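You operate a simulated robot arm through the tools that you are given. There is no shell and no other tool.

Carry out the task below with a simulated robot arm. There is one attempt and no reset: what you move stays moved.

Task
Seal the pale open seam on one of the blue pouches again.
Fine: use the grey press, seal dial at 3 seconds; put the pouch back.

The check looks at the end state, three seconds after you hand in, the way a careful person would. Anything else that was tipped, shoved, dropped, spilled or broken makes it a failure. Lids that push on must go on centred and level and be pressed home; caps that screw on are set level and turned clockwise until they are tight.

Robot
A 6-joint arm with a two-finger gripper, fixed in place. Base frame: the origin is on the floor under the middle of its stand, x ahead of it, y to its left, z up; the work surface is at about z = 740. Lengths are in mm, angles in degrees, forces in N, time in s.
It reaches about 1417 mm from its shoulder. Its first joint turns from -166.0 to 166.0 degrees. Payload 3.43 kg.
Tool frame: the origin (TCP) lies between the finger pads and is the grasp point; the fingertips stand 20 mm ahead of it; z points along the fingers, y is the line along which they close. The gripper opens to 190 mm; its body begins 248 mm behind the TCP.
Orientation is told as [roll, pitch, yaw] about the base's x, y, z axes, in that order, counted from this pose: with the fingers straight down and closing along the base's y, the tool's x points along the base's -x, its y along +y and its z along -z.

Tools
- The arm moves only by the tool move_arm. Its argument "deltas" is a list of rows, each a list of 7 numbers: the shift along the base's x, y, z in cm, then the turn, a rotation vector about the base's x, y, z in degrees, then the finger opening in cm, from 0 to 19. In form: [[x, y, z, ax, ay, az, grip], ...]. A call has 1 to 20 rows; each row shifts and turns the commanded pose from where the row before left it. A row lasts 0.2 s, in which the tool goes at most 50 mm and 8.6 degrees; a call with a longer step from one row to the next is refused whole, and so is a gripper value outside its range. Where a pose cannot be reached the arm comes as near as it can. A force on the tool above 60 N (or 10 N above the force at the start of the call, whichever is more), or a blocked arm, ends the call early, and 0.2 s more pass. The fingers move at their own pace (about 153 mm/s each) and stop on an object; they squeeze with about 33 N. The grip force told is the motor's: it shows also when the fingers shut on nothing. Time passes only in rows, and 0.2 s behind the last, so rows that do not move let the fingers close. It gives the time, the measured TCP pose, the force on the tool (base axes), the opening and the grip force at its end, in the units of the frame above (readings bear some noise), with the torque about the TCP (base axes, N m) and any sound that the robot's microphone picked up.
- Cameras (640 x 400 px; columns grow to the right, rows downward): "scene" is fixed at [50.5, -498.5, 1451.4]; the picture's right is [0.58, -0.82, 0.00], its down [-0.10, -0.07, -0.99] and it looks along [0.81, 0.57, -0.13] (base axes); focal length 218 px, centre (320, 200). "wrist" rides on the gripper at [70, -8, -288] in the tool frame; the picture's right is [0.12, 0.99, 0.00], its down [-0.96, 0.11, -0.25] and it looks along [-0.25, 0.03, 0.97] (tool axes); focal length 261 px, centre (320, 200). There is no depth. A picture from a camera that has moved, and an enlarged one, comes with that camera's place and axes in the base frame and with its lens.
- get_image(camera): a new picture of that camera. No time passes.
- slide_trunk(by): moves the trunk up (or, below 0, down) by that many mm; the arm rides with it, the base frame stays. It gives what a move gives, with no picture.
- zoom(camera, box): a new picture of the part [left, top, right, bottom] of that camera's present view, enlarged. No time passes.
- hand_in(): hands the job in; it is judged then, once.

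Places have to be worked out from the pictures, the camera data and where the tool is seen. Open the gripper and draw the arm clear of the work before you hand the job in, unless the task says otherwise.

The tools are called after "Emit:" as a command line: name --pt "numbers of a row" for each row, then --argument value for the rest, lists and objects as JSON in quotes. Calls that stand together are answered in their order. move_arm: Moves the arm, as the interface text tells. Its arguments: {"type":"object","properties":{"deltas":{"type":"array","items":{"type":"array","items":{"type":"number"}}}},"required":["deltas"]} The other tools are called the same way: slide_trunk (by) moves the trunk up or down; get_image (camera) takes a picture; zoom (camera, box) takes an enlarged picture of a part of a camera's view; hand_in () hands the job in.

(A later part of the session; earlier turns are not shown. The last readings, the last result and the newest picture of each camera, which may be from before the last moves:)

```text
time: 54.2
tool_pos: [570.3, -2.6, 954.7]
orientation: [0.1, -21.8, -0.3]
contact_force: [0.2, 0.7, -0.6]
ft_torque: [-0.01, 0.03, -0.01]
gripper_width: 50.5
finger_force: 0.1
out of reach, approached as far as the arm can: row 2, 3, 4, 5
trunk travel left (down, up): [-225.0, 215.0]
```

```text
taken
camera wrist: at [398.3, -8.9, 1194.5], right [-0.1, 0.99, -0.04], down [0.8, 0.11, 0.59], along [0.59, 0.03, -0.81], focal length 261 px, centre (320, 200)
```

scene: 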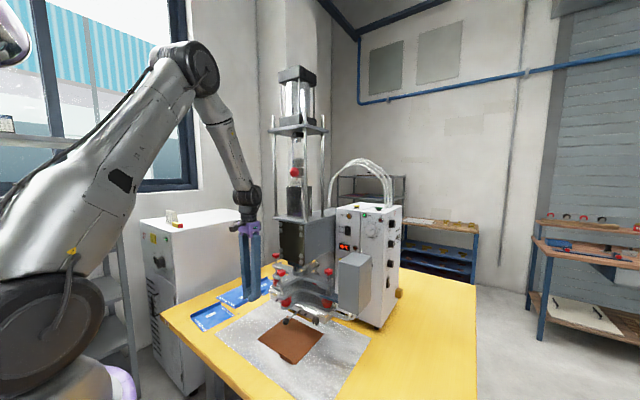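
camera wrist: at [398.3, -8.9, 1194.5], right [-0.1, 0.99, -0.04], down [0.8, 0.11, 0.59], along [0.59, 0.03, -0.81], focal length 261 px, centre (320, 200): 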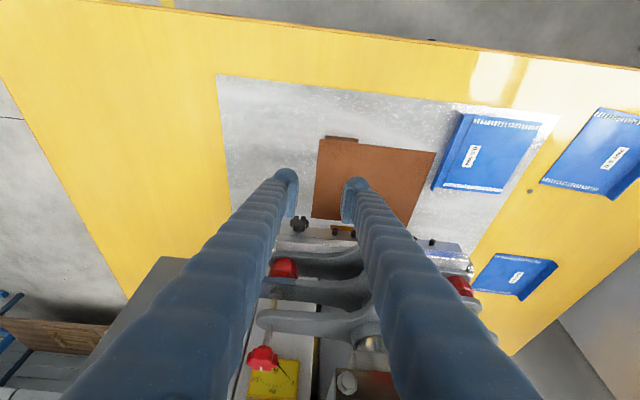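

Here the tilt reached −22°, with x drifting forward to 570 because the arm is near its inner fold limit. Lower down there is more room, so I'll lower to z ≈ 865, pull back in x, then go across to the pouch's flap keeping this tilt.

Emit:
move_arm --pt "-1.5 0 -4 0 0 0 5" --pt "-1.5 0 -4 0 0.5 0 5" --pt "0 4 -0.5 0 0.5 0 5" --pt "0 4.5 0 0 0.5 0 5" --pt "0 4.5 0 0 0 0 5" --pt "0 4.5 0 0 0 0 5" --pt "0 4.5 0 0 0 0 5" --pt "0 0 0 0 0 0 5"

Emit:
get_image --camera "wrist"

```text
time: 56.0
tool_pos: [579.2, 217.2, 870.6]
orientation: [0.1, -20.6, -0.4]
contact_force: [0.6, -0.2, 0.3]
ft_torque: [-0.12, -0.01, -0.04]
gripper_width: 50.0
finger_force: 0.1
out of reach, approached as far as the arm can: row 1, 2
trunk travel left (down, up): [-225.0, 215.0]
```

```text
taken
camera wrist: at [411.0, 208.9, 1113.7], right [-0.1, 0.99, -0.04], down [0.81, 0.11, 0.57], along [0.57, 0.03, -0.82], focal length 261 px, centre (320, 200)
```

wrist: 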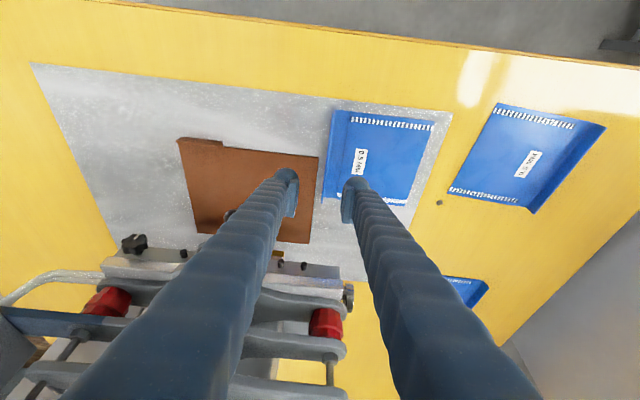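

I'm over the pouch with a −20.6° tilt. I'll zoom in on the die gap and the board from this angle.

Emit:
zoom --camera "wrist" --box '[110, 130, 370, 300]'

Emit:
zoom --camera "wrist" --box '[290, 100, 450, 220]'

Emit:
zoom --camera "scene" --box '[260, 280, 340, 330]'

```text
2.35 times, centred on (240, 215) of wrist
camera zoom: at [411.0, 208.9, 1113.7], right [-0.1, 0.99, -0.04], down [0.81, 0.11, 0.57], along [0.57, 0.03, -0.82], focal length 613 px, centre (508, 165)
```

zoom: 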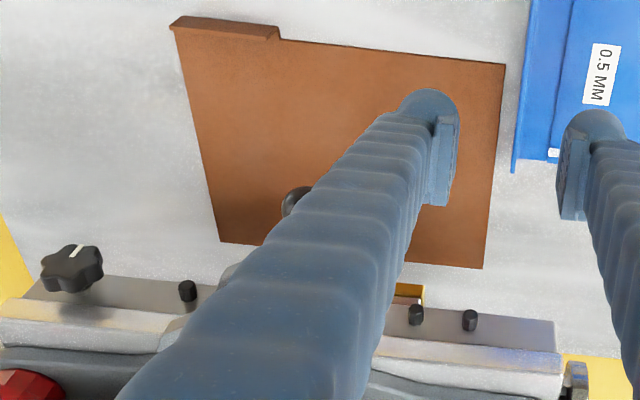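

```text
3.33 times, centred on (370, 160) of wrist
camera zoom: at [411.0, 208.9, 1113.7], right [-0.1, 0.99, -0.04], down [0.81, 0.11, 0.57], along [0.57, 0.03, -0.82], focal length 869 px, centre (153, 333)
```

zoom: 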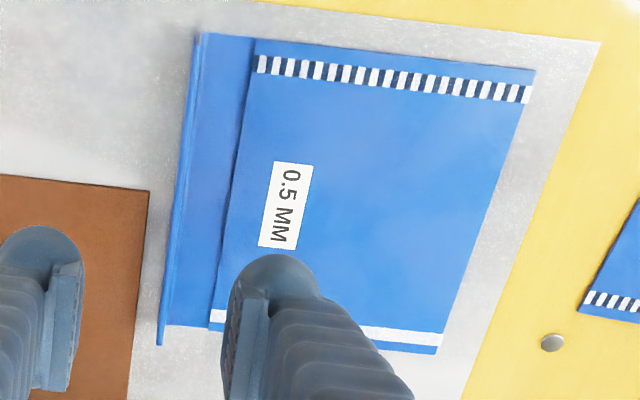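

```text
8.00 times, centred on (300, 305) of scene
camera zoom: at [50.5, -498.5, 1451.4], right [0.58, -0.82, 0.0], down [-0.1, -0.07, -0.99], along [0.81, 0.57, -0.13], focal length 1742 px, centre (480, -640)
```

zoom: 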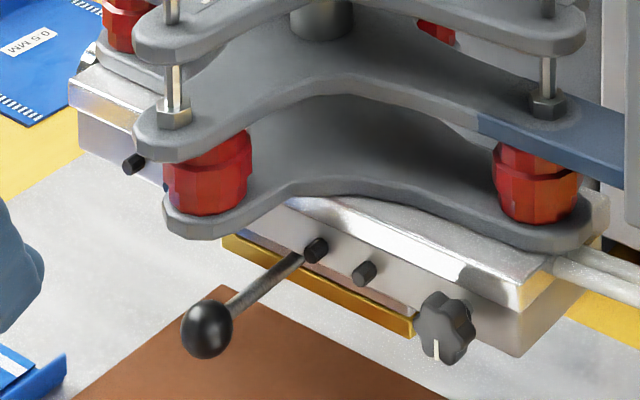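

I need the die's exact footprint, so I'll zoom tightly on the brass strip from both cameras.

Emit:
zoom --camera "wrist" --box '[262, 235, 318, 270]'

Emit:
zoom --camera "scene" --box '[284, 304, 324, 329]'

```text
11.43 times, centred on (290, 252) of wrist
camera zoom: at [411.0, 208.9, 1113.7], right [-0.1, 0.99, -0.04], down [0.81, 0.11, 0.57], along [0.57, 0.03, -0.82], focal length 2979 px, centre (663, -400)
```

zoom: 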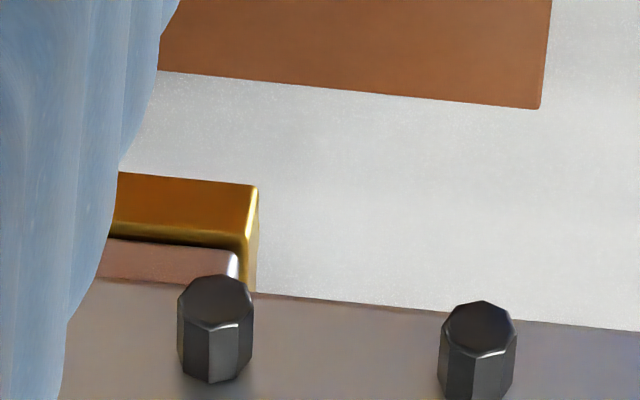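

```text
16.00 times, centred on (304, 316) of scene
camera zoom: at [50.5, -498.5, 1451.4], right [0.58, -0.82, 0.0], down [-0.1, -0.07, -0.99], along [0.81, 0.57, -0.13], focal length 3485 px, centre (576, -1664)
```

zoom: 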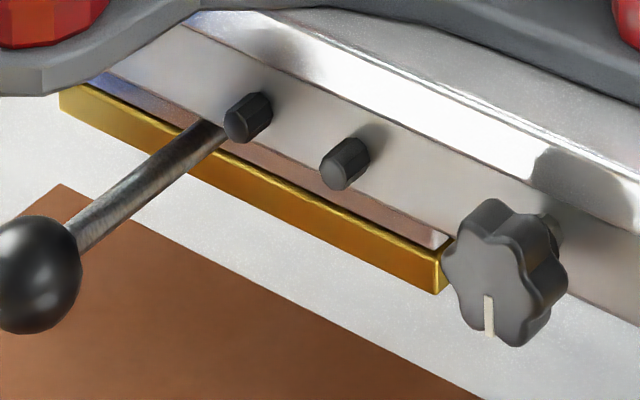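

The brass electrode is about 140 mm long (y ≈ 32–172), with its front face at x ≈ 738 and at least 20 mm deep. I'll look at the spare dies on the shelf to understand its profile.

Emit:
zoom --camera "scene" --box '[400, 215, 480, 285]'

Emit:
zoom --camera "scene" --box '[520, 205, 640, 320]'

```text
5.71 times, centred on (440, 250) of scene
camera zoom: at [50.5, -498.5, 1451.4], right [0.58, -0.82, 0.0], down [-0.1, -0.07, -0.99], along [0.81, 0.57, -0.13], focal length 1245 px, centre (-366, -86)
```

zoom: 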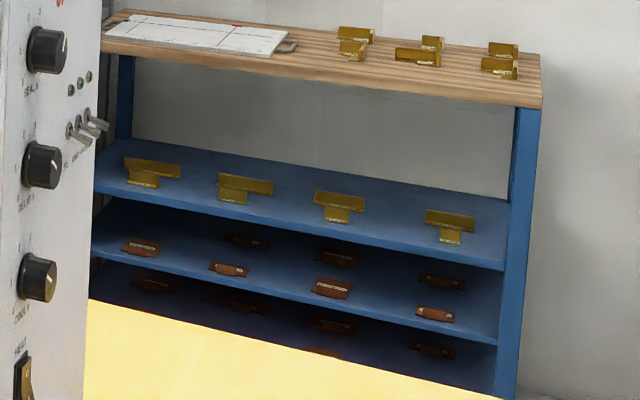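

```text
3.48 times, centred on (580, 262) of scene
camera zoom: at [50.5, -498.5, 1451.4], right [0.58, -0.82, 0.0], down [-0.1, -0.07, -0.99], along [0.81, 0.57, -0.13], focal length 758 px, centre (-584, -17)
```

zoom: 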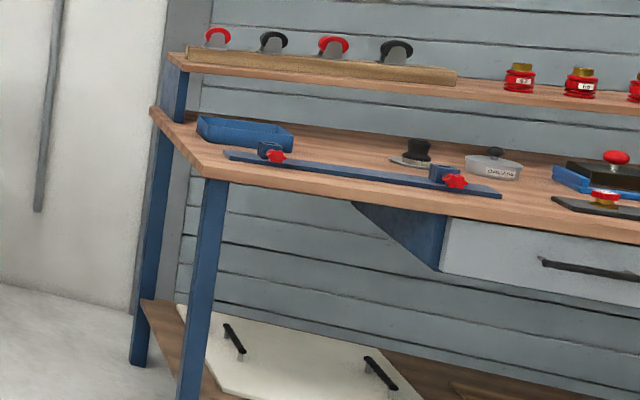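

I can't see more of the die's depth from here. I'll go down to the flap: target TCP about (545, 226), descending first to z ≈ 800.

Emit:
move_arm --pt "-1 0.5 -2 0 0 0 5" --pt "-1 0.4 -2 0 0 0 5" --pt "-1 0 -2 0 0 0 5" --pt "-0.4 0 -1 0 0 0 5" --pt "0 0 0 0 0 0 5"

Emit:
get_image --camera "wrist"

Emit:
zoom --camera "wrist" --box '[240, 110, 400, 210]'

```text
time: 57.2
tool_pos: [544.7, 224.9, 803.2]
orientation: [0.1, -20.7, -0.5]
contact_force: [-0.4, -0.1, 0.2]
ft_torque: [-0.03, -0.02, 0.02]
gripper_width: 50.0
finger_force: 0.1
trunk travel left (down, up): [-225.0, 215.0]
```

```text
taken
camera wrist: at [376.5, 218.2, 1046.2], right [-0.1, 0.99, -0.04], down [0.81, 0.11, 0.57], along [0.57, 0.03, -0.82], focal length 261 px, centre (320, 200)
```

wrist: 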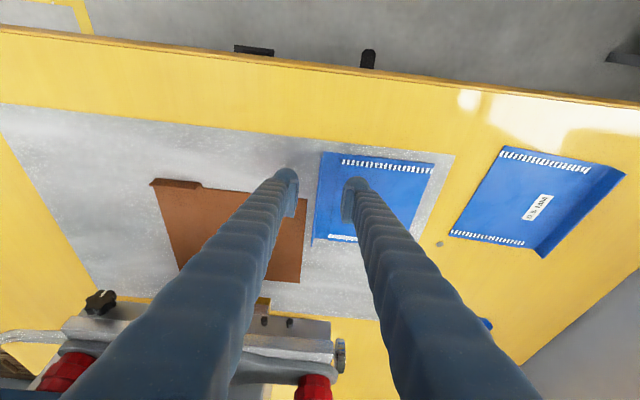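

```text
4.00 times, centred on (320, 160) of wrist
camera zoom: at [376.5, 218.2, 1046.2], right [-0.1, 0.99, -0.04], down [0.81, 0.11, 0.57], along [0.57, 0.03, -0.82], focal length 1043 px, centre (320, 360)
```

zoom: 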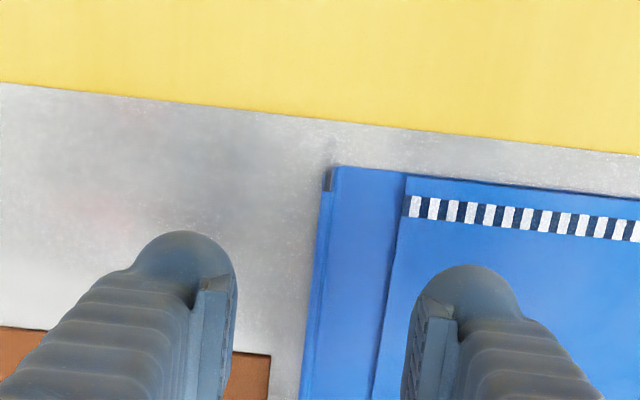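

The flap is centred between the fingers. From this lower viewpoint I'll check the brass die's end profile before descending.

Emit:
zoom --camera "wrist" --box '[246, 286, 310, 326]'

Emit:
zoom --camera "wrist" --box '[60, 270, 360, 400]'

```text
10.00 times, centred on (278, 306) of wrist
camera zoom: at [376.5, 218.2, 1046.2], right [-0.1, 0.99, -0.04], down [0.81, 0.11, 0.57], along [0.57, 0.03, -0.82], focal length 2606 px, centre (740, -860)
```

zoom: 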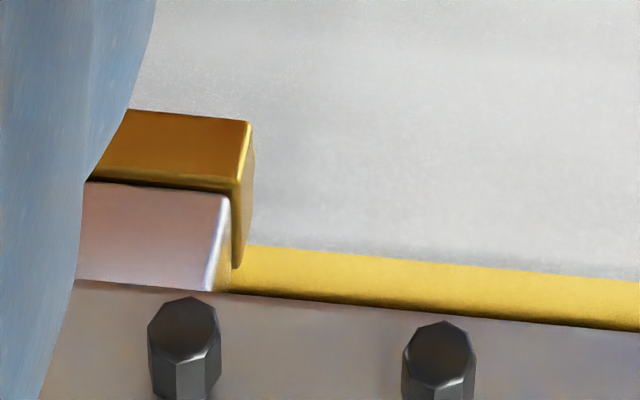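

```text
2.13 times, centred on (210, 335) of wrist
camera zoom: at [376.5, 218.2, 1046.2], right [-0.1, 0.99, -0.04], down [0.81, 0.11, 0.57], along [0.57, 0.03, -0.82], focal length 556 px, centre (555, -88)
```

zoom: 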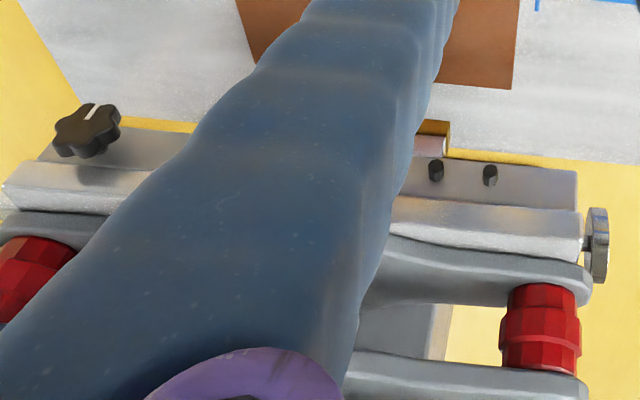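

The brass block's footprint is about x 740–765 and y 32–172, bottom z about 805, so the seam should sit at x ≈ 752, y ≈ 102. Now I'll descend to the flap with the tilted gripper.

Emit:
move_arm --pt "0 0.05 -1.5 0 0 0 4" --pt "0 0 -1.0 0 0 0 3.6" --pt "0 0 -0.6 0 0 0 3.6" --pt "0 0 0 0 0 0 3.6"

Emit:
zoom --camera "wrist" --box '[240, 130, 400, 230]'

Emit:
zoom --camera "scene" --box '[215, 300, 295, 350]'

```text
time: 58.2
tool_pos: [544.8, 226.9, 771.7]
orientation: [0.1, -20.7, -0.4]
contact_force: [0.4, -0.5, 0.8]
ft_torque: [-0.03, 0.0, 0.01]
gripper_width: 35.9
finger_force: 0.0
trunk travel left (down, up): [-225.0, 215.0]
```

```text
4.00 times, centred on (320, 180) of wrist
camera zoom: at [377.2, 219.3, 1014.6], right [-0.1, 0.99, -0.04], down [0.81, 0.11, 0.57], along [0.57, 0.03, -0.82], focal length 1043 px, centre (320, 280)
```

zoom: 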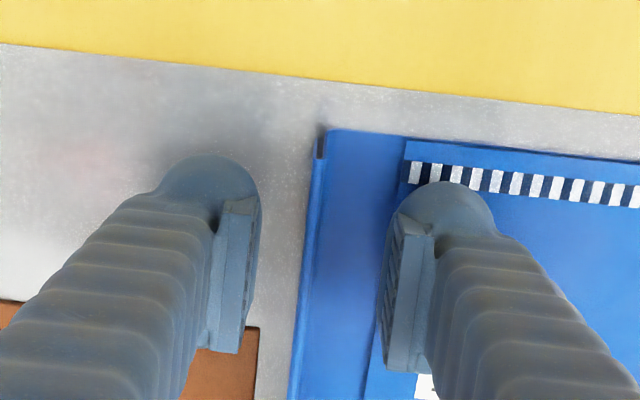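

```text
8.00 times, centred on (255, 325) of scene
camera zoom: at [50.5, -498.5, 1451.4], right [0.58, -0.82, 0.0], down [-0.1, -0.07, -0.99], along [0.81, 0.57, -0.13], focal length 1742 px, centre (840, -800)
```

zoom: 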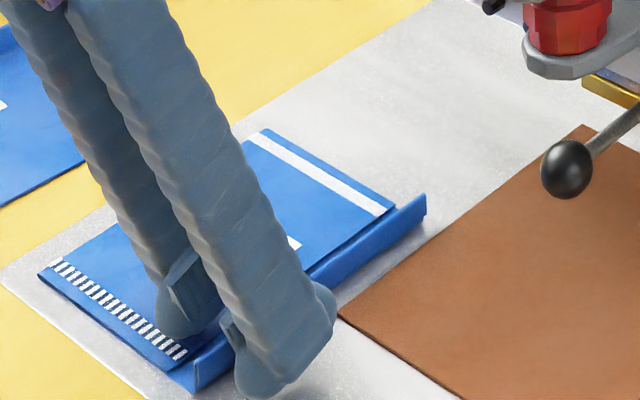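

The straddle is good, and the flap is about 2 mm toward the outer finger. I'll nudge −2 mm in y and close.

Emit:
move_arm --pt "0 -0.2 0 0 0 0 3.6" --pt "0 0 0 0 0 0 2.4" --pt "0 0 0 0 0 0 1.2" --pt "0 0 0 0 0 0 0" --pt "0 0 0 0 0 0 0"

Emit:
zoom --camera "wrist" --box '[240, 130, 400, 230]'

```text
time: 59.4
tool_pos: [543.6, 224.4, 773.1]
orientation: [0.1, -20.7, -0.4]
contact_force: [-0.5, -0.1, 1.4]
ft_torque: [-0.02, 0.05, -0.01]
gripper_width: 6.0
finger_force: 32.6
trunk travel left (down, up): [-225.0, 215.0]
```

```text
4.00 times, centred on (320, 180) of wrist
camera zoom: at [377.2, 217.3, 1015.7], right [-0.1, 0.99, -0.04], down [0.81, 0.11, 0.57], along [0.57, 0.03, -0.82], focal length 1043 px, centre (320, 280)
```

zoom: 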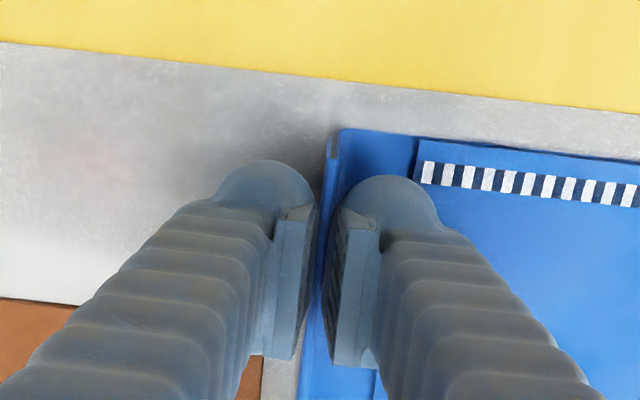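

The flap is gripped again with the tilt (6.0 mm, 33 N). The seam centre lies about (+110, +82) from the TCP, so the final TCP is about (641.7, 20). I'll lift 35 mm to clear the board's tab yet stay under the lever ball (z > 816), then move to y = 20.

Emit:
move_arm --pt "0 0 1 0 0 0 0" --pt "0 0 2.5 0 0 0 0" --pt "0 -4 0 0 0 0 0" --pt "0 -4.5 0 0 0 0 0" --pt "0 -4.5 0 0 0 0 0" --pt "0 -4.5 0 0 0 0 0" --pt "0 -2.9 0 0 0 0 0" --pt "0 0 0 0 0 0 0"

Emit:
get_image --camera "wrist"

Emit:
zoom --camera "scene" --box '[230, 270, 350, 360]'

```text
time: 61.2
tool_pos: [567.6, 21.3, 804.7]
orientation: [0.2, -20.4, -0.4]
contact_force: [0.1, -0.7, -0.2]
ft_torque: [0.03, 0.04, 0.07]
gripper_width: 6.0
finger_force: 33.0
out of reach, approached as far as the arm can: row 5, 6
trunk travel left (down, up): [-225.0, 215.0]
```

```text
taken
camera wrist: at [401.6, 14.4, 1047.6], right [-0.11, 0.99, -0.04], down [0.82, 0.11, 0.57], along [0.57, 0.03, -0.82], focal length 261 px, centre (320, 200)
```

wrist: 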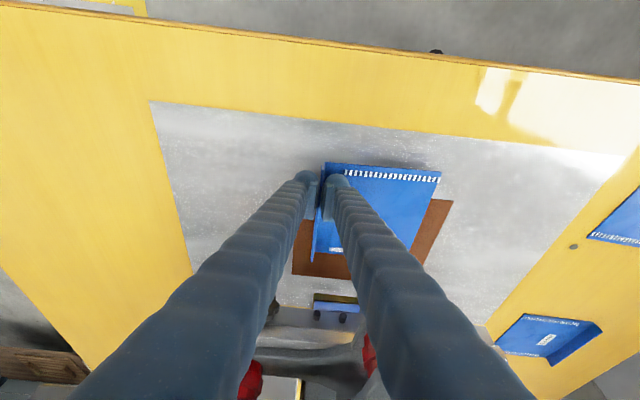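

```text
4.44 times, centred on (290, 315) of scene
camera zoom: at [50.5, -498.5, 1451.4], right [0.58, -0.82, 0.0], down [-0.1, -0.07, -0.99], along [0.81, 0.57, -0.13], focal length 968 px, centre (453, -311)
```

zoom: 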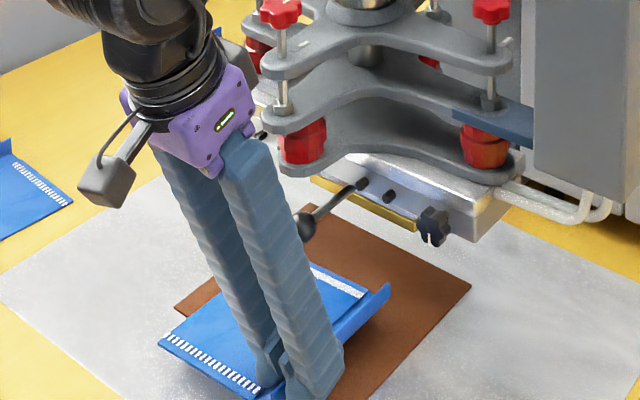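

The pouch is over the board just short of the die, and the palm is clear of the press arm. I'll advance +x in small steps toward x ≈ 641 and check midway.

Emit:
move_arm --pt "1.5 0 0.1 0 0 0 0" --pt "1.5 0 0 0 0 0 0" --pt "1 0 0 0 0 0 0" --pt "0 0 0 0 0 0 0"

Emit:
get_image --camera "wrist"

Emit:
zoom --camera "scene" --box '[230, 270, 350, 360]'

```text
time: 62.2
tool_pos: [602.1, 22.3, 805.9]
orientation: [0.1, -20.6, -0.4]
contact_force: [-0.3, 0.5, -0.4]
ft_torque: [-0.03, 0.02, -0.03]
gripper_width: 6.3
finger_force: 33.1
trunk travel left (down, up): [-225.0, 215.0]
```

```text
taken
camera wrist: at [434.6, 15.9, 1049.1], right [-0.1, 0.99, -0.04], down [0.81, 0.11, 0.57], along [0.57, 0.03, -0.82], focal length 261 px, centre (320, 200)
```

wrist: 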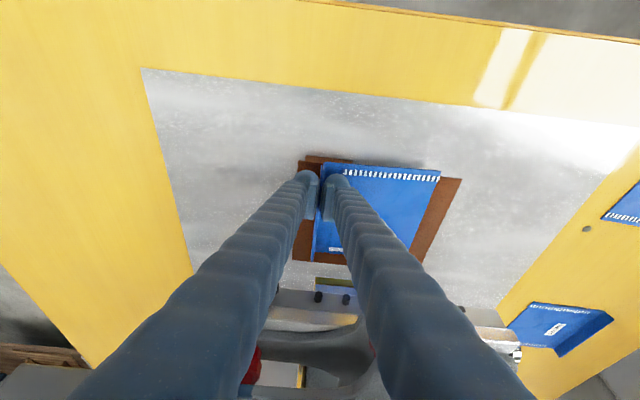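

```text
4.44 times, centred on (290, 315) of scene
camera zoom: at [50.5, -498.5, 1451.4], right [0.58, -0.82, 0.0], down [-0.1, -0.07, -0.99], along [0.81, 0.57, -0.13], focal length 968 px, centre (453, -311)
```

zoom: 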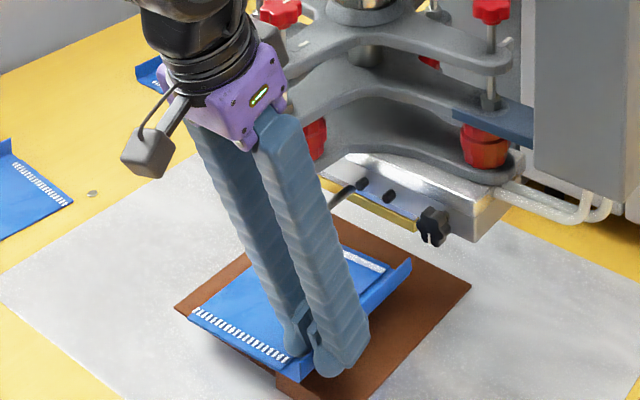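

All clear. I'll advance the remaining ~38 mm, staying at this height.

Emit:
move_arm --pt "1.2 -0.05 0 0 0 0 0" --pt "1.2 -0.05 0 0 0 0 0" --pt "1.2 -0.05 0 0 0 0 0" --pt "0.2 0 0 0 0 0 0" --pt "0 0 0 0 0 0 0"

Emit:
get_image --camera "wrist"

Emit:
zoom --camera "scene" --box '[250, 280, 350, 350]'

```text
time: 63.4
tool_pos: [641.5, 21.7, 807.1]
orientation: [0.1, -20.7, -0.4]
contact_force: [-0.2, 1.2, -1.0]
ft_torque: [-0.03, 0.03, -0.05]
gripper_width: 5.8
finger_force: 32.9
trunk travel left (down, up): [-225.0, 215.0]
```

```text
taken
camera wrist: at [474.3, 14.5, 1049.4], right [-0.1, 0.99, -0.04], down [0.81, 0.11, 0.57], along [0.57, 0.03, -0.82], focal length 261 px, centre (320, 200)
```

wrist: 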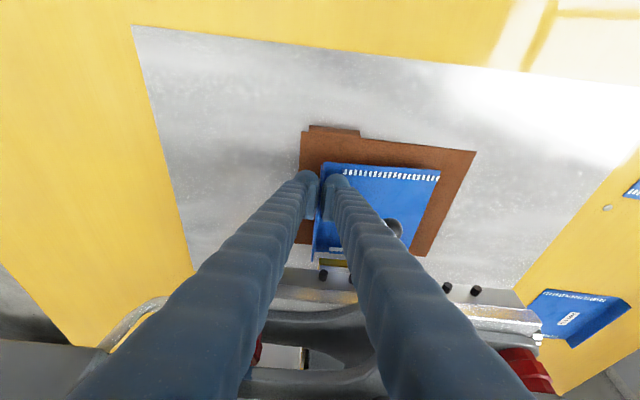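

```text
5.71 times, centred on (300, 315) of scene
camera zoom: at [50.5, -498.5, 1451.4], right [0.58, -0.82, 0.0], down [-0.1, -0.07, -0.99], along [0.81, 0.57, -0.13], focal length 1245 px, centre (434, -457)
```

zoom: 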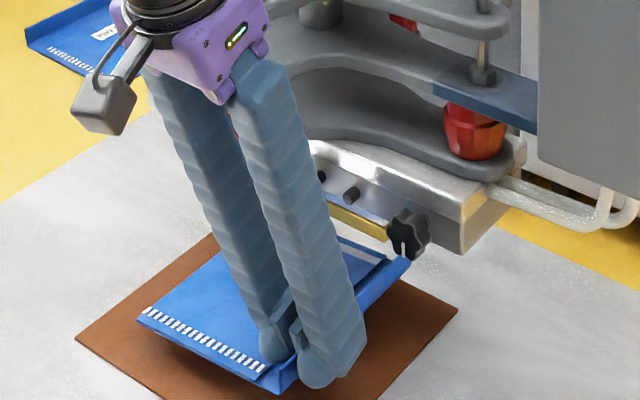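

I'll zoom in to check the seam's position relative to the brass die.

Emit:
zoom --camera "scene" --box '[296, 300, 336, 330]'

Emit:
zoom --camera "wrist" --box '[300, 220, 380, 280]'

Emit:
zoom --camera "wrist" --box '[290, 120, 490, 260]'

```text
13.33 times, centred on (316, 315) of scene
camera zoom: at [50.5, -498.5, 1451.4], right [0.58, -0.82, 0.0], down [-0.1, -0.07, -0.99], along [0.81, 0.57, -0.13], focal length 2904 px, centre (373, -1333)
```

zoom: 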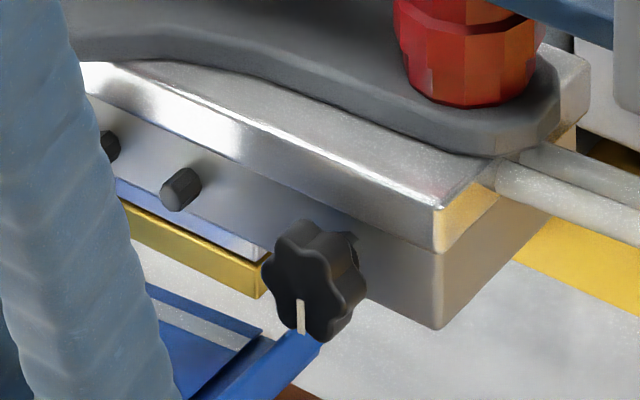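

```text
6.67 times, centred on (340, 250) of wrist
camera zoom: at [474.3, 14.5, 1049.4], right [-0.1, 0.99, -0.04], down [0.81, 0.11, 0.57], along [0.57, 0.03, -0.82], focal length 1738 px, centre (187, -133)
```

zoom: 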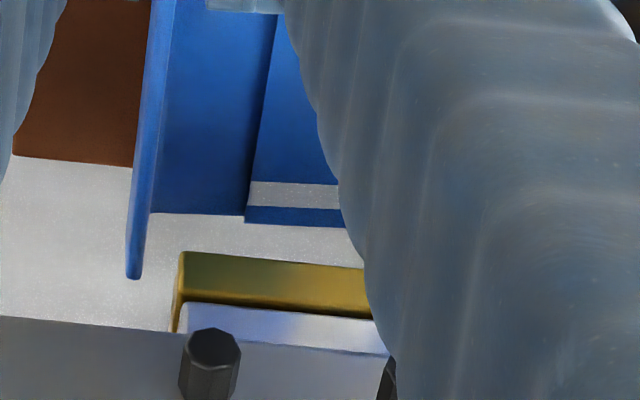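

```text
2.86 times, centred on (390, 190) of wrist
camera zoom: at [474.3, 14.5, 1049.4], right [-0.1, 0.99, -0.04], down [0.81, 0.11, 0.57], along [0.57, 0.03, -0.82], focal length 745 px, centre (120, 229)
```

zoom: 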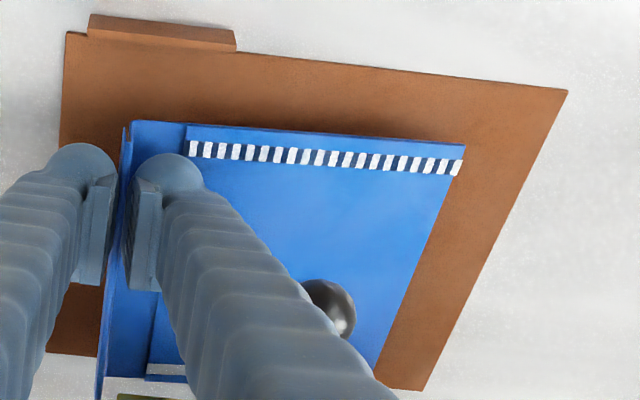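

The seam's flap-side end is at about (751, 45) and the seam centre is at about (751.5, 103.5), beneath the die block (x 740–765, y 32–172). I'll lower the pouch toward the board.

Emit:
move_arm --pt "0 -0.1 -1 0 0 0 0" --pt "0 0 -0.8 0 0 0 0" --pt "0 0 -0.5 0 0 0 0" --pt "0 0 -0.3 0 0 0 0" --pt "0 0 0 0 0 0 0"

Emit:
zoom --camera "wrist" --box '[300, 220, 380, 280]'

Emit:
zoom --camera "wrist" --box '[290, 120, 490, 260]'

```text
time: 64.6
tool_pos: [640.6, 21.5, 779.6]
orientation: [0.1, -20.6, -0.4]
contact_force: [0.3, 0.3, -0.8]
ft_torque: [-0.01, -0.03, 0.03]
gripper_width: 5.9
finger_force: 33.2
trunk travel left (down, up): [-225.0, 215.0]
```

```text
6.67 times, centred on (340, 250) of wrist
camera zoom: at [473.4, 14.8, 1022.5], right [-0.1, 0.99, -0.04], down [0.81, 0.11, 0.57], along [0.57, 0.03, -0.82], focal length 1738 px, centre (187, -133)
```

zoom: 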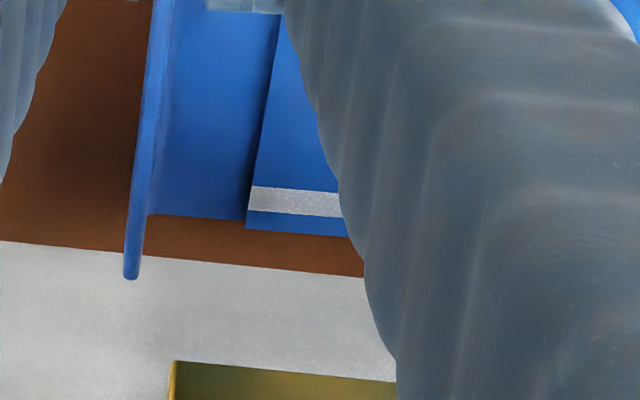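

```text
2.86 times, centred on (390, 190) of wrist
camera zoom: at [473.4, 14.8, 1022.5], right [-0.1, 0.99, -0.04], down [0.81, 0.11, 0.57], along [0.57, 0.03, -0.82], focal length 745 px, centre (120, 229)
```

zoom: 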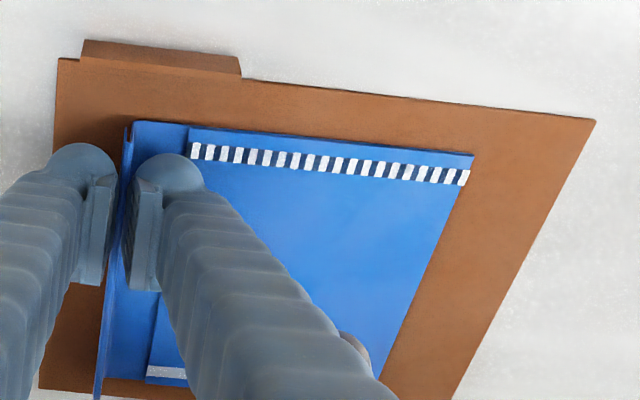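

The far edge of the pouch has touched the board and is levelling. The brass front triangulates to x = 740, z = 805.6, and the seam sits at x ≈ 751. I'll lower the last few mm to contact.

Emit:
move_arm --pt "0 0 -0.2 0 0 0 0" --pt "0 0 -0.15 0 0 0 0" --pt "0 0 0 0 0 0 0"

```text
time: 65.4
tool_pos: [642.4, 22.4, 776.5]
orientation: [0.2, -20.8, -0.3]
contact_force: [0.8, 0.1, 0.2]
ft_torque: [0.05, 0.02, 0.03]
gripper_width: 6.2
finger_force: 33.3
trunk travel left (down, up): [-225.0, 215.0]
```

Emit:
move_arm --pt "0 0 -0.15 0 0 0 0" --pt "0 0 0 0 0 0 0"

Emit:
zoom --camera "wrist" --box '[290, 120, 490, 260]'

```text
time: 66.0
tool_pos: [639.8, 22.1, 775.1]
orientation: [0.2, -20.8, -0.5]
contact_force: [-1.8, 1.5, 16.0]
ft_torque: [-0.02, 0.31, -0.01]
gripper_width: 5.9
finger_force: 32.9
trunk travel left (down, up): [-225.0, 215.0]
```

```text
2.86 times, centred on (390, 190) of wrist
camera zoom: at [473.3, 14.5, 1018.1], right [-0.1, 0.99, -0.04], down [0.81, 0.11, 0.57], along [0.57, 0.03, -0.82], focal length 745 px, centre (120, 229)
```

zoom: 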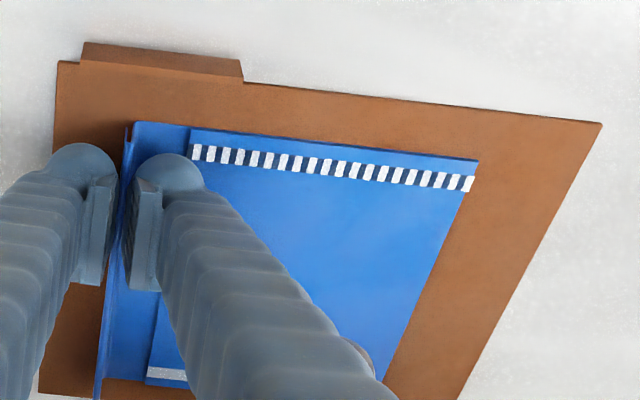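

I have firm contact (16 N) at z 775. I'll ease off, open to about 18 mm, lift 30 mm and look.

Emit:
move_arm --pt "0 0 0.08 0 0 0 0" --pt "0 0 0 0 0 0 1.2" --pt "0 0 0 0 0 0 1.8" --pt "0 0 0.4 0 0 0 1.8" --pt "0 0 1.3 0 0 0 1.8" --pt "0 0 1.3 0 0 0 1.8"

Emit:
zoom --camera "wrist" --box '[290, 120, 490, 260]'

Emit:
zoom --camera "scene" --box '[250, 280, 350, 350]'

```text
time: 67.4
tool_pos: [639.1, 22.2, 805.0]
orientation: [0.0, -20.8, -0.4]
contact_force: [-0.3, -1.5, 0.9]
ft_torque: [0.04, -0.01, -0.01]
gripper_width: 17.7
finger_force: 0.1
trunk travel left (down, up): [-225.0, 215.0]
```

```text
2.86 times, centred on (390, 190) of wrist
camera zoom: at [472.6, 14.4, 1048.3], right [-0.1, 0.99, -0.04], down [0.81, 0.11, 0.57], along [0.57, 0.03, -0.82], focal length 745 px, centre (120, 229)
```

zoom: 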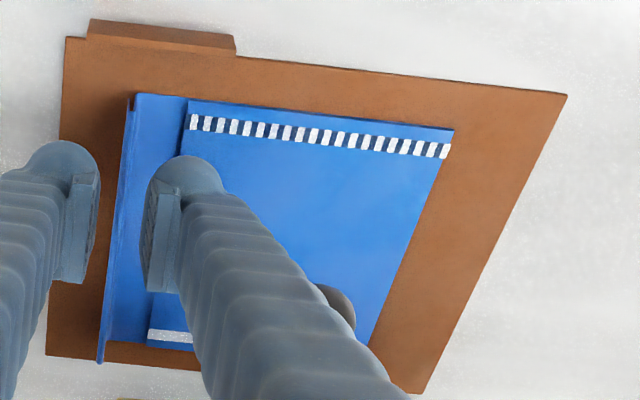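

```text
5.71 times, centred on (300, 315) of scene
camera zoom: at [50.5, -498.5, 1451.4], right [0.58, -0.82, 0.0], down [-0.1, -0.07, -0.99], along [0.81, 0.57, -0.13], focal length 1245 px, centre (434, -457)
```

zoom: 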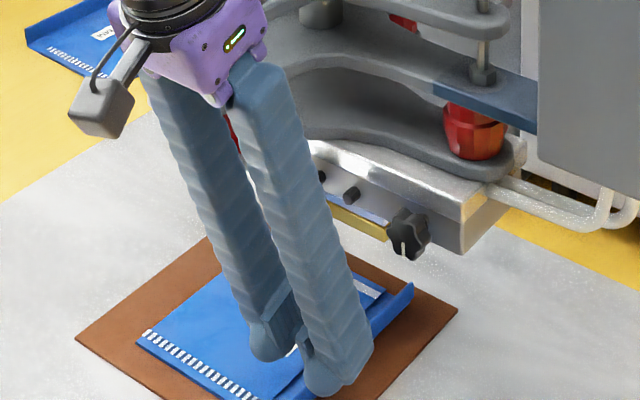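

The pouch lies flat on the board: seam at x ≈ 749.5, y 47.5–166, within the die (x 740–765, y 31–172). I'll withdraw back and up, away from the press.

Emit:
move_arm --pt "-1.5 0 0.5 0 0 0 1.8" --pt "-2.5 0 1 0 0 0 1.8" --pt "-2.5 -0.5 2 0 2 0 1.8" --pt "-2 -0.5 2 0 3 0 1" --pt "-1 -0.5 2 0 4 0 0" --pt "-1 -0.5 2 0 4 0 0" --pt "-1 -0.5 2 0 4 0 0" --pt "0 0 2 0 3.5 0 0"

Emit:
get_image --camera "scene"

Emit:
get_image --camera "wrist"

```text
time: 69.2
tool_pos: [523.6, -1.2, 941.9]
orientation: [-0.1, 0.0, -0.4]
contact_force: [-0.2, 1.6, 0.2]
ft_torque: [0.0, 0.01, -0.01]
gripper_width: 0.2
finger_force: 33.3
trunk travel left (down, up): [-225.0, 215.0]
```

```text
taken
```

scene: 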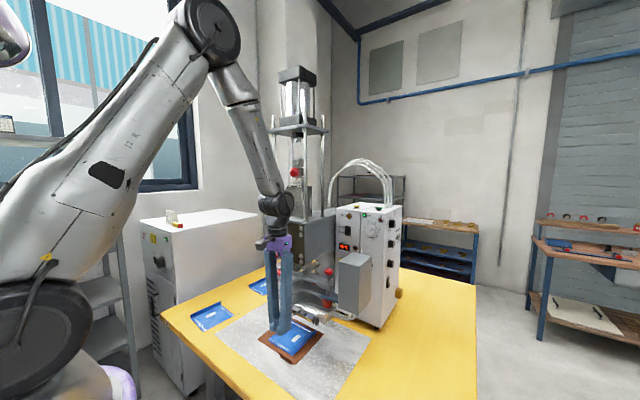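

```text
taken
camera wrist: at [453.6, -8.6, 1227.7], right [-0.11, 0.99, 0.0], down [0.96, 0.11, 0.25], along [0.25, 0.03, -0.97], focal length 261 px, centre (320, 200)
```

wrist: 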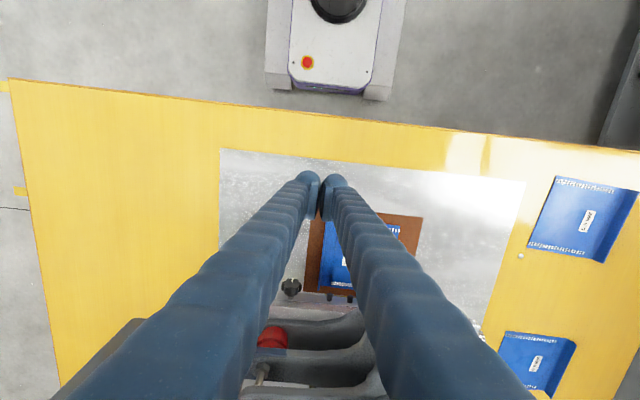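

The tool is vertical and clear. Now I'll go around the front to the right (y ≈ −250), rise above the control box, and head toward the START button.

Emit:
move_arm --pt "0 -4.8 1 0 0 0 0" --pt "0 -4.8 1 0 0 0 0" --pt "0 -4.8 1 0 0 0 0" --pt "0 -4.8 1 0 0 0 0" --pt "0 -4.8 1 0 0 0 0" --pt "1 0 4.8 0 0 0 0" --pt "1 0 4.8 0 0 0 0" --pt "1 0 4.8 0 0 0 0" --pt "1 0 4.8 0 0 0 0" --pt "1 0 4.8 0 0 0 0" --pt "1 0 4.8 0 0 0 0" --pt "2 0 4 0 0 0 0" --pt "2 0 4 0 0 0 0"

Emit:
get_image --camera "scene"

Emit:
zoom --camera "scene" --box '[230, 280, 350, 370]'

```text
time: 72.0
tool_pos: [629.4, -240.8, 1361.8]
orientation: [-0.1, -0.1, -0.4]
contact_force: [-0.5, 0.1, 0.5]
ft_torque: [-0.03, 0.02, 0.02]
gripper_width: 0.0
finger_force: 33.6
trunk travel left (down, up): [-225.0, 215.0]
```

```text
taken
```

scene: 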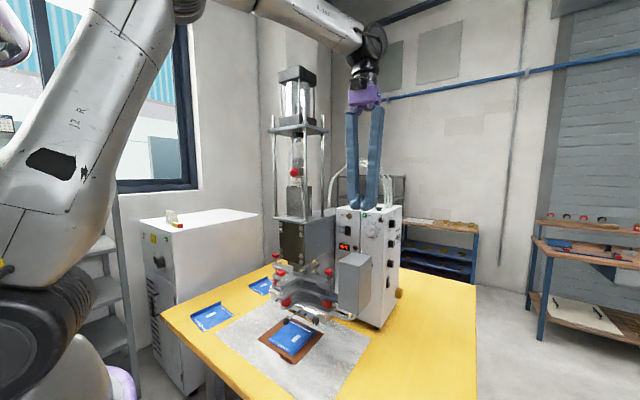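

```text
4.44 times, centred on (290, 325) of scene
camera zoom: at [50.5, -498.5, 1451.4], right [0.58, -0.82, 0.0], down [-0.1, -0.07, -0.99], along [0.81, 0.57, -0.13], focal length 968 px, centre (453, -356)
```

zoom: 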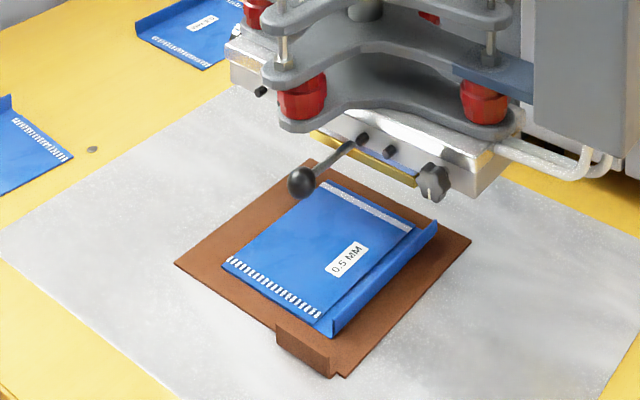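

The scene view agrees: the seam is about 10–11 mm behind the brass front edge, near the centre of the 24 mm deep die, and centred in y. Now I'll approach the START button with a −30° tilt, staying high.

Emit:
move_arm --pt "3.5 1 1 0 -4 0 0" --pt "4 1 1 0 -5 0 0" --pt "4 1.5 0.5 0 -5 0 0" --pt "4 1.5 0 0 -5 0 0" --pt "4 1.5 0 0 -5 0 0" --pt "4 1.5 0 0 -5 0 0" --pt "0 0 0 0 0 0 0"

Emit:
get_image --camera "wrist"

Emit:
zoom --camera "scene" --box '[320, 140, 440, 230]'

```text
time: 73.6
tool_pos: [859.6, -165.5, 1384.0]
orientation: [0.1, -29.2, -0.5]
contact_force: [-1.0, 0.0, -0.2]
ft_torque: [0.0, -0.01, 0.0]
gripper_width: 0.0
finger_force: 33.3
trunk travel left (down, up): [-225.0, 215.0]
```

```text
taken
camera wrist: at [657.5, -172.8, 1599.2], right [-0.1, 0.99, -0.06], down [0.72, 0.11, 0.69], along [0.69, 0.03, -0.73], focal length 261 px, centre (320, 200)
```

wrist: 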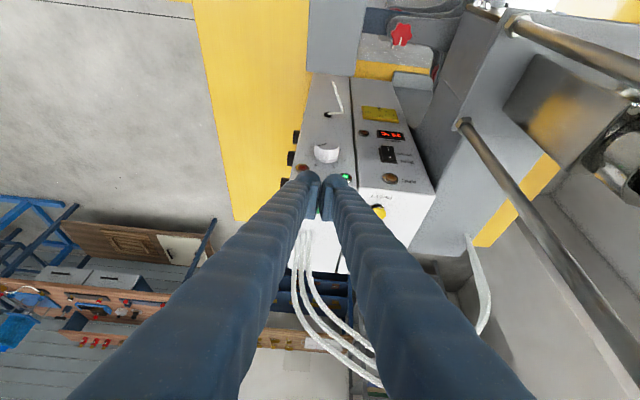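

```text
4.44 times, centred on (380, 185) of scene
camera zoom: at [50.5, -498.5, 1451.4], right [0.58, -0.82, 0.0], down [-0.1, -0.07, -0.99], along [0.81, 0.57, -0.13], focal length 968 px, centre (53, 267)
```

zoom: 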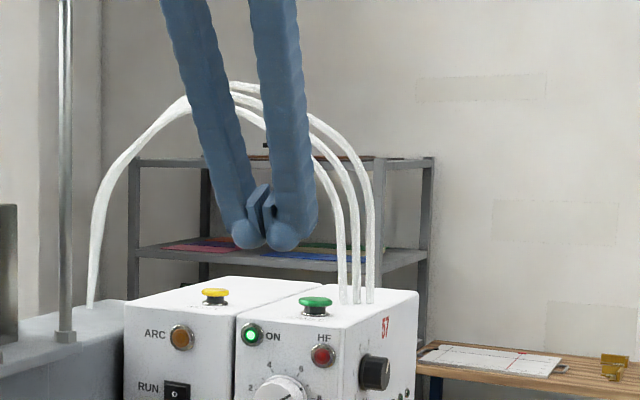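

START is at about (967, −169, 1293). I'll position one fingertip (the −y one) above it: TCP about (964, −153, 1345).

Emit:
move_arm --pt "3.5 0.4 -1 0 0 0 0" --pt "3.5 0.4 -1.4 0 0 0 0" --pt "3.4 0.4 -1.5 0 0 0 0" --pt "0 0 0 0 0 0 0"

Emit:
zoom --camera "wrist" --box '[240, 130, 400, 250]'

Emit:
zoom --camera "scene" --box '[350, 180, 410, 225]'

```text
time: 74.6
tool_pos: [964.7, -153.0, 1344.7]
orientation: [0.1, -29.2, -0.5]
contact_force: [-0.5, -0.2, 0.5]
ft_torque: [-0.01, -0.05, -0.04]
gripper_width: 0.3
finger_force: 33.1
trunk travel left (down, up): [-225.0, 215.0]
```

```text
3.33 times, centred on (320, 190) of wrist
camera zoom: at [762.6, -159.9, 1561.0], right [-0.1, 0.99, -0.06], down [0.72, 0.11, 0.69], along [0.69, 0.03, -0.73], focal length 869 px, centre (320, 233)
```

zoom: 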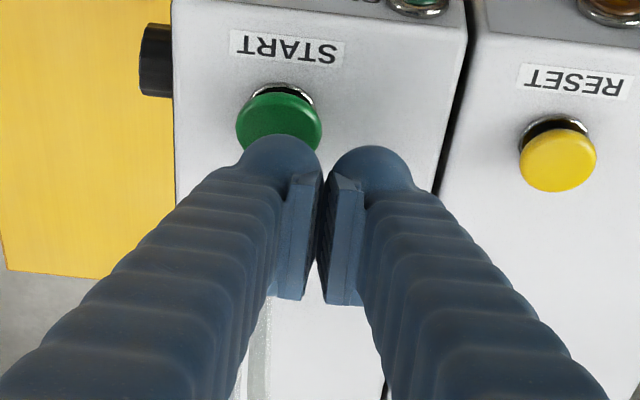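

```text
8.89 times, centred on (380, 202) of scene
camera zoom: at [50.5, -498.5, 1451.4], right [0.58, -0.82, 0.0], down [-0.1, -0.07, -0.99], along [0.81, 0.57, -0.13], focal length 1936 px, centre (-213, 178)
```

zoom: 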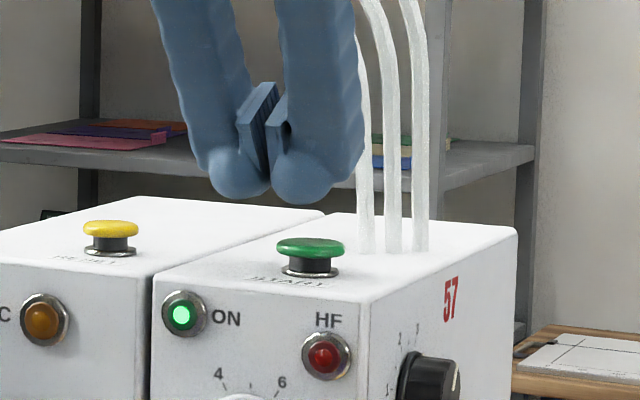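

The −y fingertip is nearly over the green cap, offset about 4–5 mm. I'll correct by (+4, −3) mm and descend in small steps until contact.

Emit:
move_arm --pt "0.4 -0.3 -0.3 0 0 0 0" --pt "0 0 -0.4 0 0 0 0" --pt "0 0 -0.3 0 0 0 0" --pt "0 0 0 0 0 0 0"

Emit:
zoom --camera "scene" --box '[350, 180, 410, 225]'

Emit:
zoom --camera "wrist" --box '[240, 130, 400, 250]'

```text
time: 75.6
tool_pos: [969.3, -153.0, 1334.3]
orientation: [0.2, -29.1, -0.5]
contact_force: [-0.6, -0.6, 0.4]
ft_torque: [-0.05, -0.01, 0.0]
gripper_width: 0.0
finger_force: 32.7
trunk travel left (down, up): [-225.0, 215.0]
```

```text
8.89 times, centred on (380, 202) of scene
camera zoom: at [50.5, -498.5, 1451.4], right [0.58, -0.82, 0.0], down [-0.1, -0.07, -0.99], along [0.81, 0.57, -0.13], focal length 1936 px, centre (-213, 178)
```

zoom: 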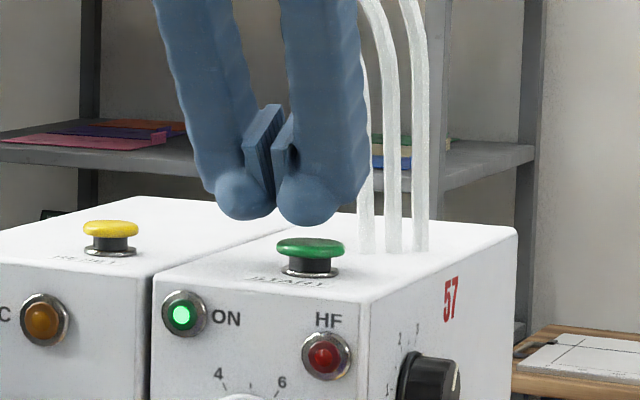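

```text
3.33 times, centred on (320, 190) of wrist
camera zoom: at [768.0, -161.5, 1550.1], right [-0.1, 0.99, -0.06], down [0.72, 0.11, 0.68], along [0.69, 0.03, -0.73], focal length 869 px, centre (320, 233)
```

zoom: 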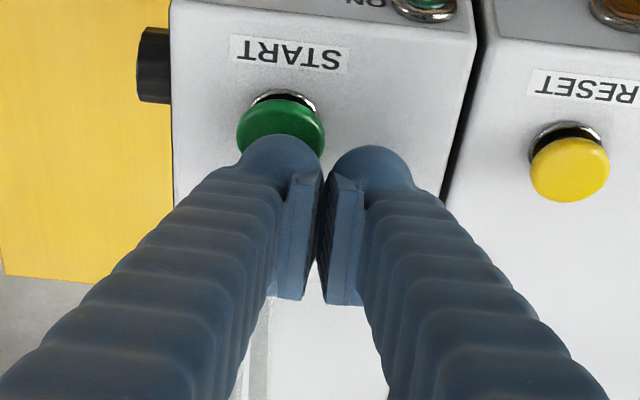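

The fingertip is now right above the cap (about 6 mm gap). I'll press down gently in 2 mm steps.

Emit:
move_arm --pt "0 0 -0.3 0 0 0 0" --pt "0 0 -0.2 0 0 0 0" --pt "0 0 -0.2 0 0 0 0"

Emit:
zoom --camera "scene" --box '[350, 180, 410, 225]'

```text
time: 76.4
tool_pos: [969.8, -154.4, 1326.8]
orientation: [0.2, -29.2, -0.4]
contact_force: [0.2, 0.3, 0.9]
ft_torque: [0.01, -0.01, 0.01]
gripper_width: 0.0
finger_force: 32.8
trunk travel left (down, up): [-225.0, 215.0]
```

```text
8.89 times, centred on (380, 202) of scene
camera zoom: at [50.5, -498.5, 1451.4], right [0.58, -0.82, 0.0], down [-0.1, -0.07, -0.99], along [0.81, 0.57, -0.13], focal length 1936 px, centre (-213, 178)
```

zoom: 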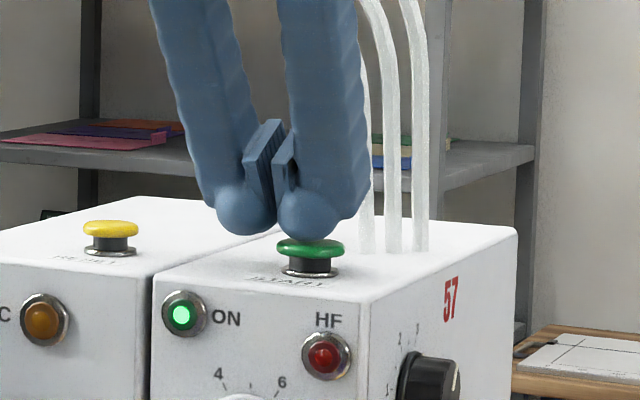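

The fingertip is about to meet the cap and there's no force yet. I'll continue down in 1.5–2 mm steps and release right after.

Emit:
move_arm --pt "0 0 -0.2 0 0 0 0" --pt "0 0 -0.2 0 0 0 0"

Emit:
zoom --camera "scene" --box '[350, 180, 410, 225]'

```text
time: 77.0
tool_pos: [968.5, -153.9, 1323.9]
orientation: [0.2, -29.1, -0.4]
contact_force: [-0.5, -0.7, 2.2]
ft_torque: [-0.04, 0.04, 0.03]
gripper_width: 0.0
finger_force: 32.7
trunk travel left (down, up): [-225.0, 215.0]
heard: click
```

```text
8.89 times, centred on (380, 202) of scene
camera zoom: at [50.5, -498.5, 1451.4], right [0.58, -0.82, 0.0], down [-0.1, -0.07, -0.99], along [0.81, 0.57, -0.13], focal length 1936 px, centre (-213, 178)
```

zoom: 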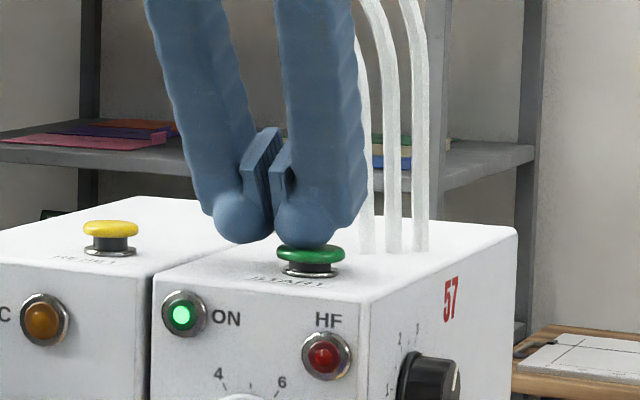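

I heard a click, so the button is pressed. I'll lift off and watch the press.

Emit:
move_arm --pt "0 0 1 0 0 0 0" --pt "0 0 2 0 0 0 0"

Emit:
get_image --camera "scene"

Emit:
zoom --camera "scene" --box '[250, 260, 350, 350]'

```text
time: 77.6
tool_pos: [966.3, -152.1, 1352.7]
orientation: [0.2, -29.0, -0.5]
contact_force: [0.1, 0.3, 0.6]
ft_torque: [0.0, 0.0, 0.02]
gripper_width: 0.0
finger_force: 32.9
trunk travel left (down, up): [-225.0, 215.0]
```

```text
taken
```

scene: 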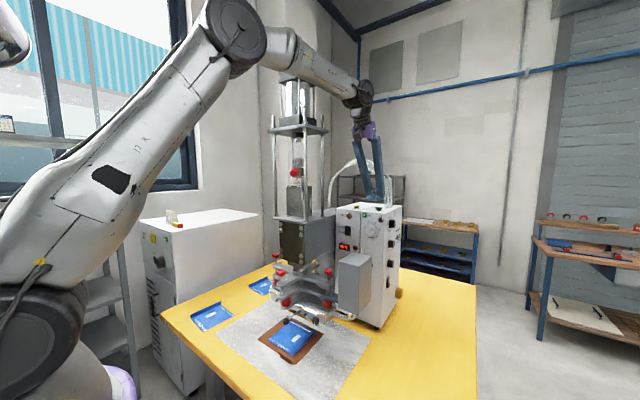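

```text
4.44 times, centred on (300, 305) of scene
camera zoom: at [50.5, -498.5, 1451.4], right [0.58, -0.82, 0.0], down [-0.1, -0.07, -0.99], along [0.81, 0.57, -0.13], focal length 968 px, centre (409, -267)
```

zoom: 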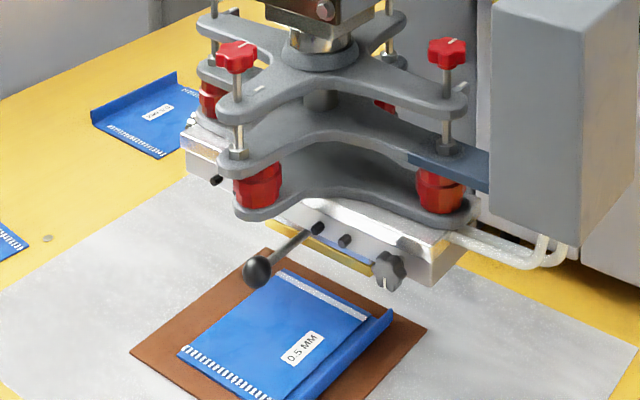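

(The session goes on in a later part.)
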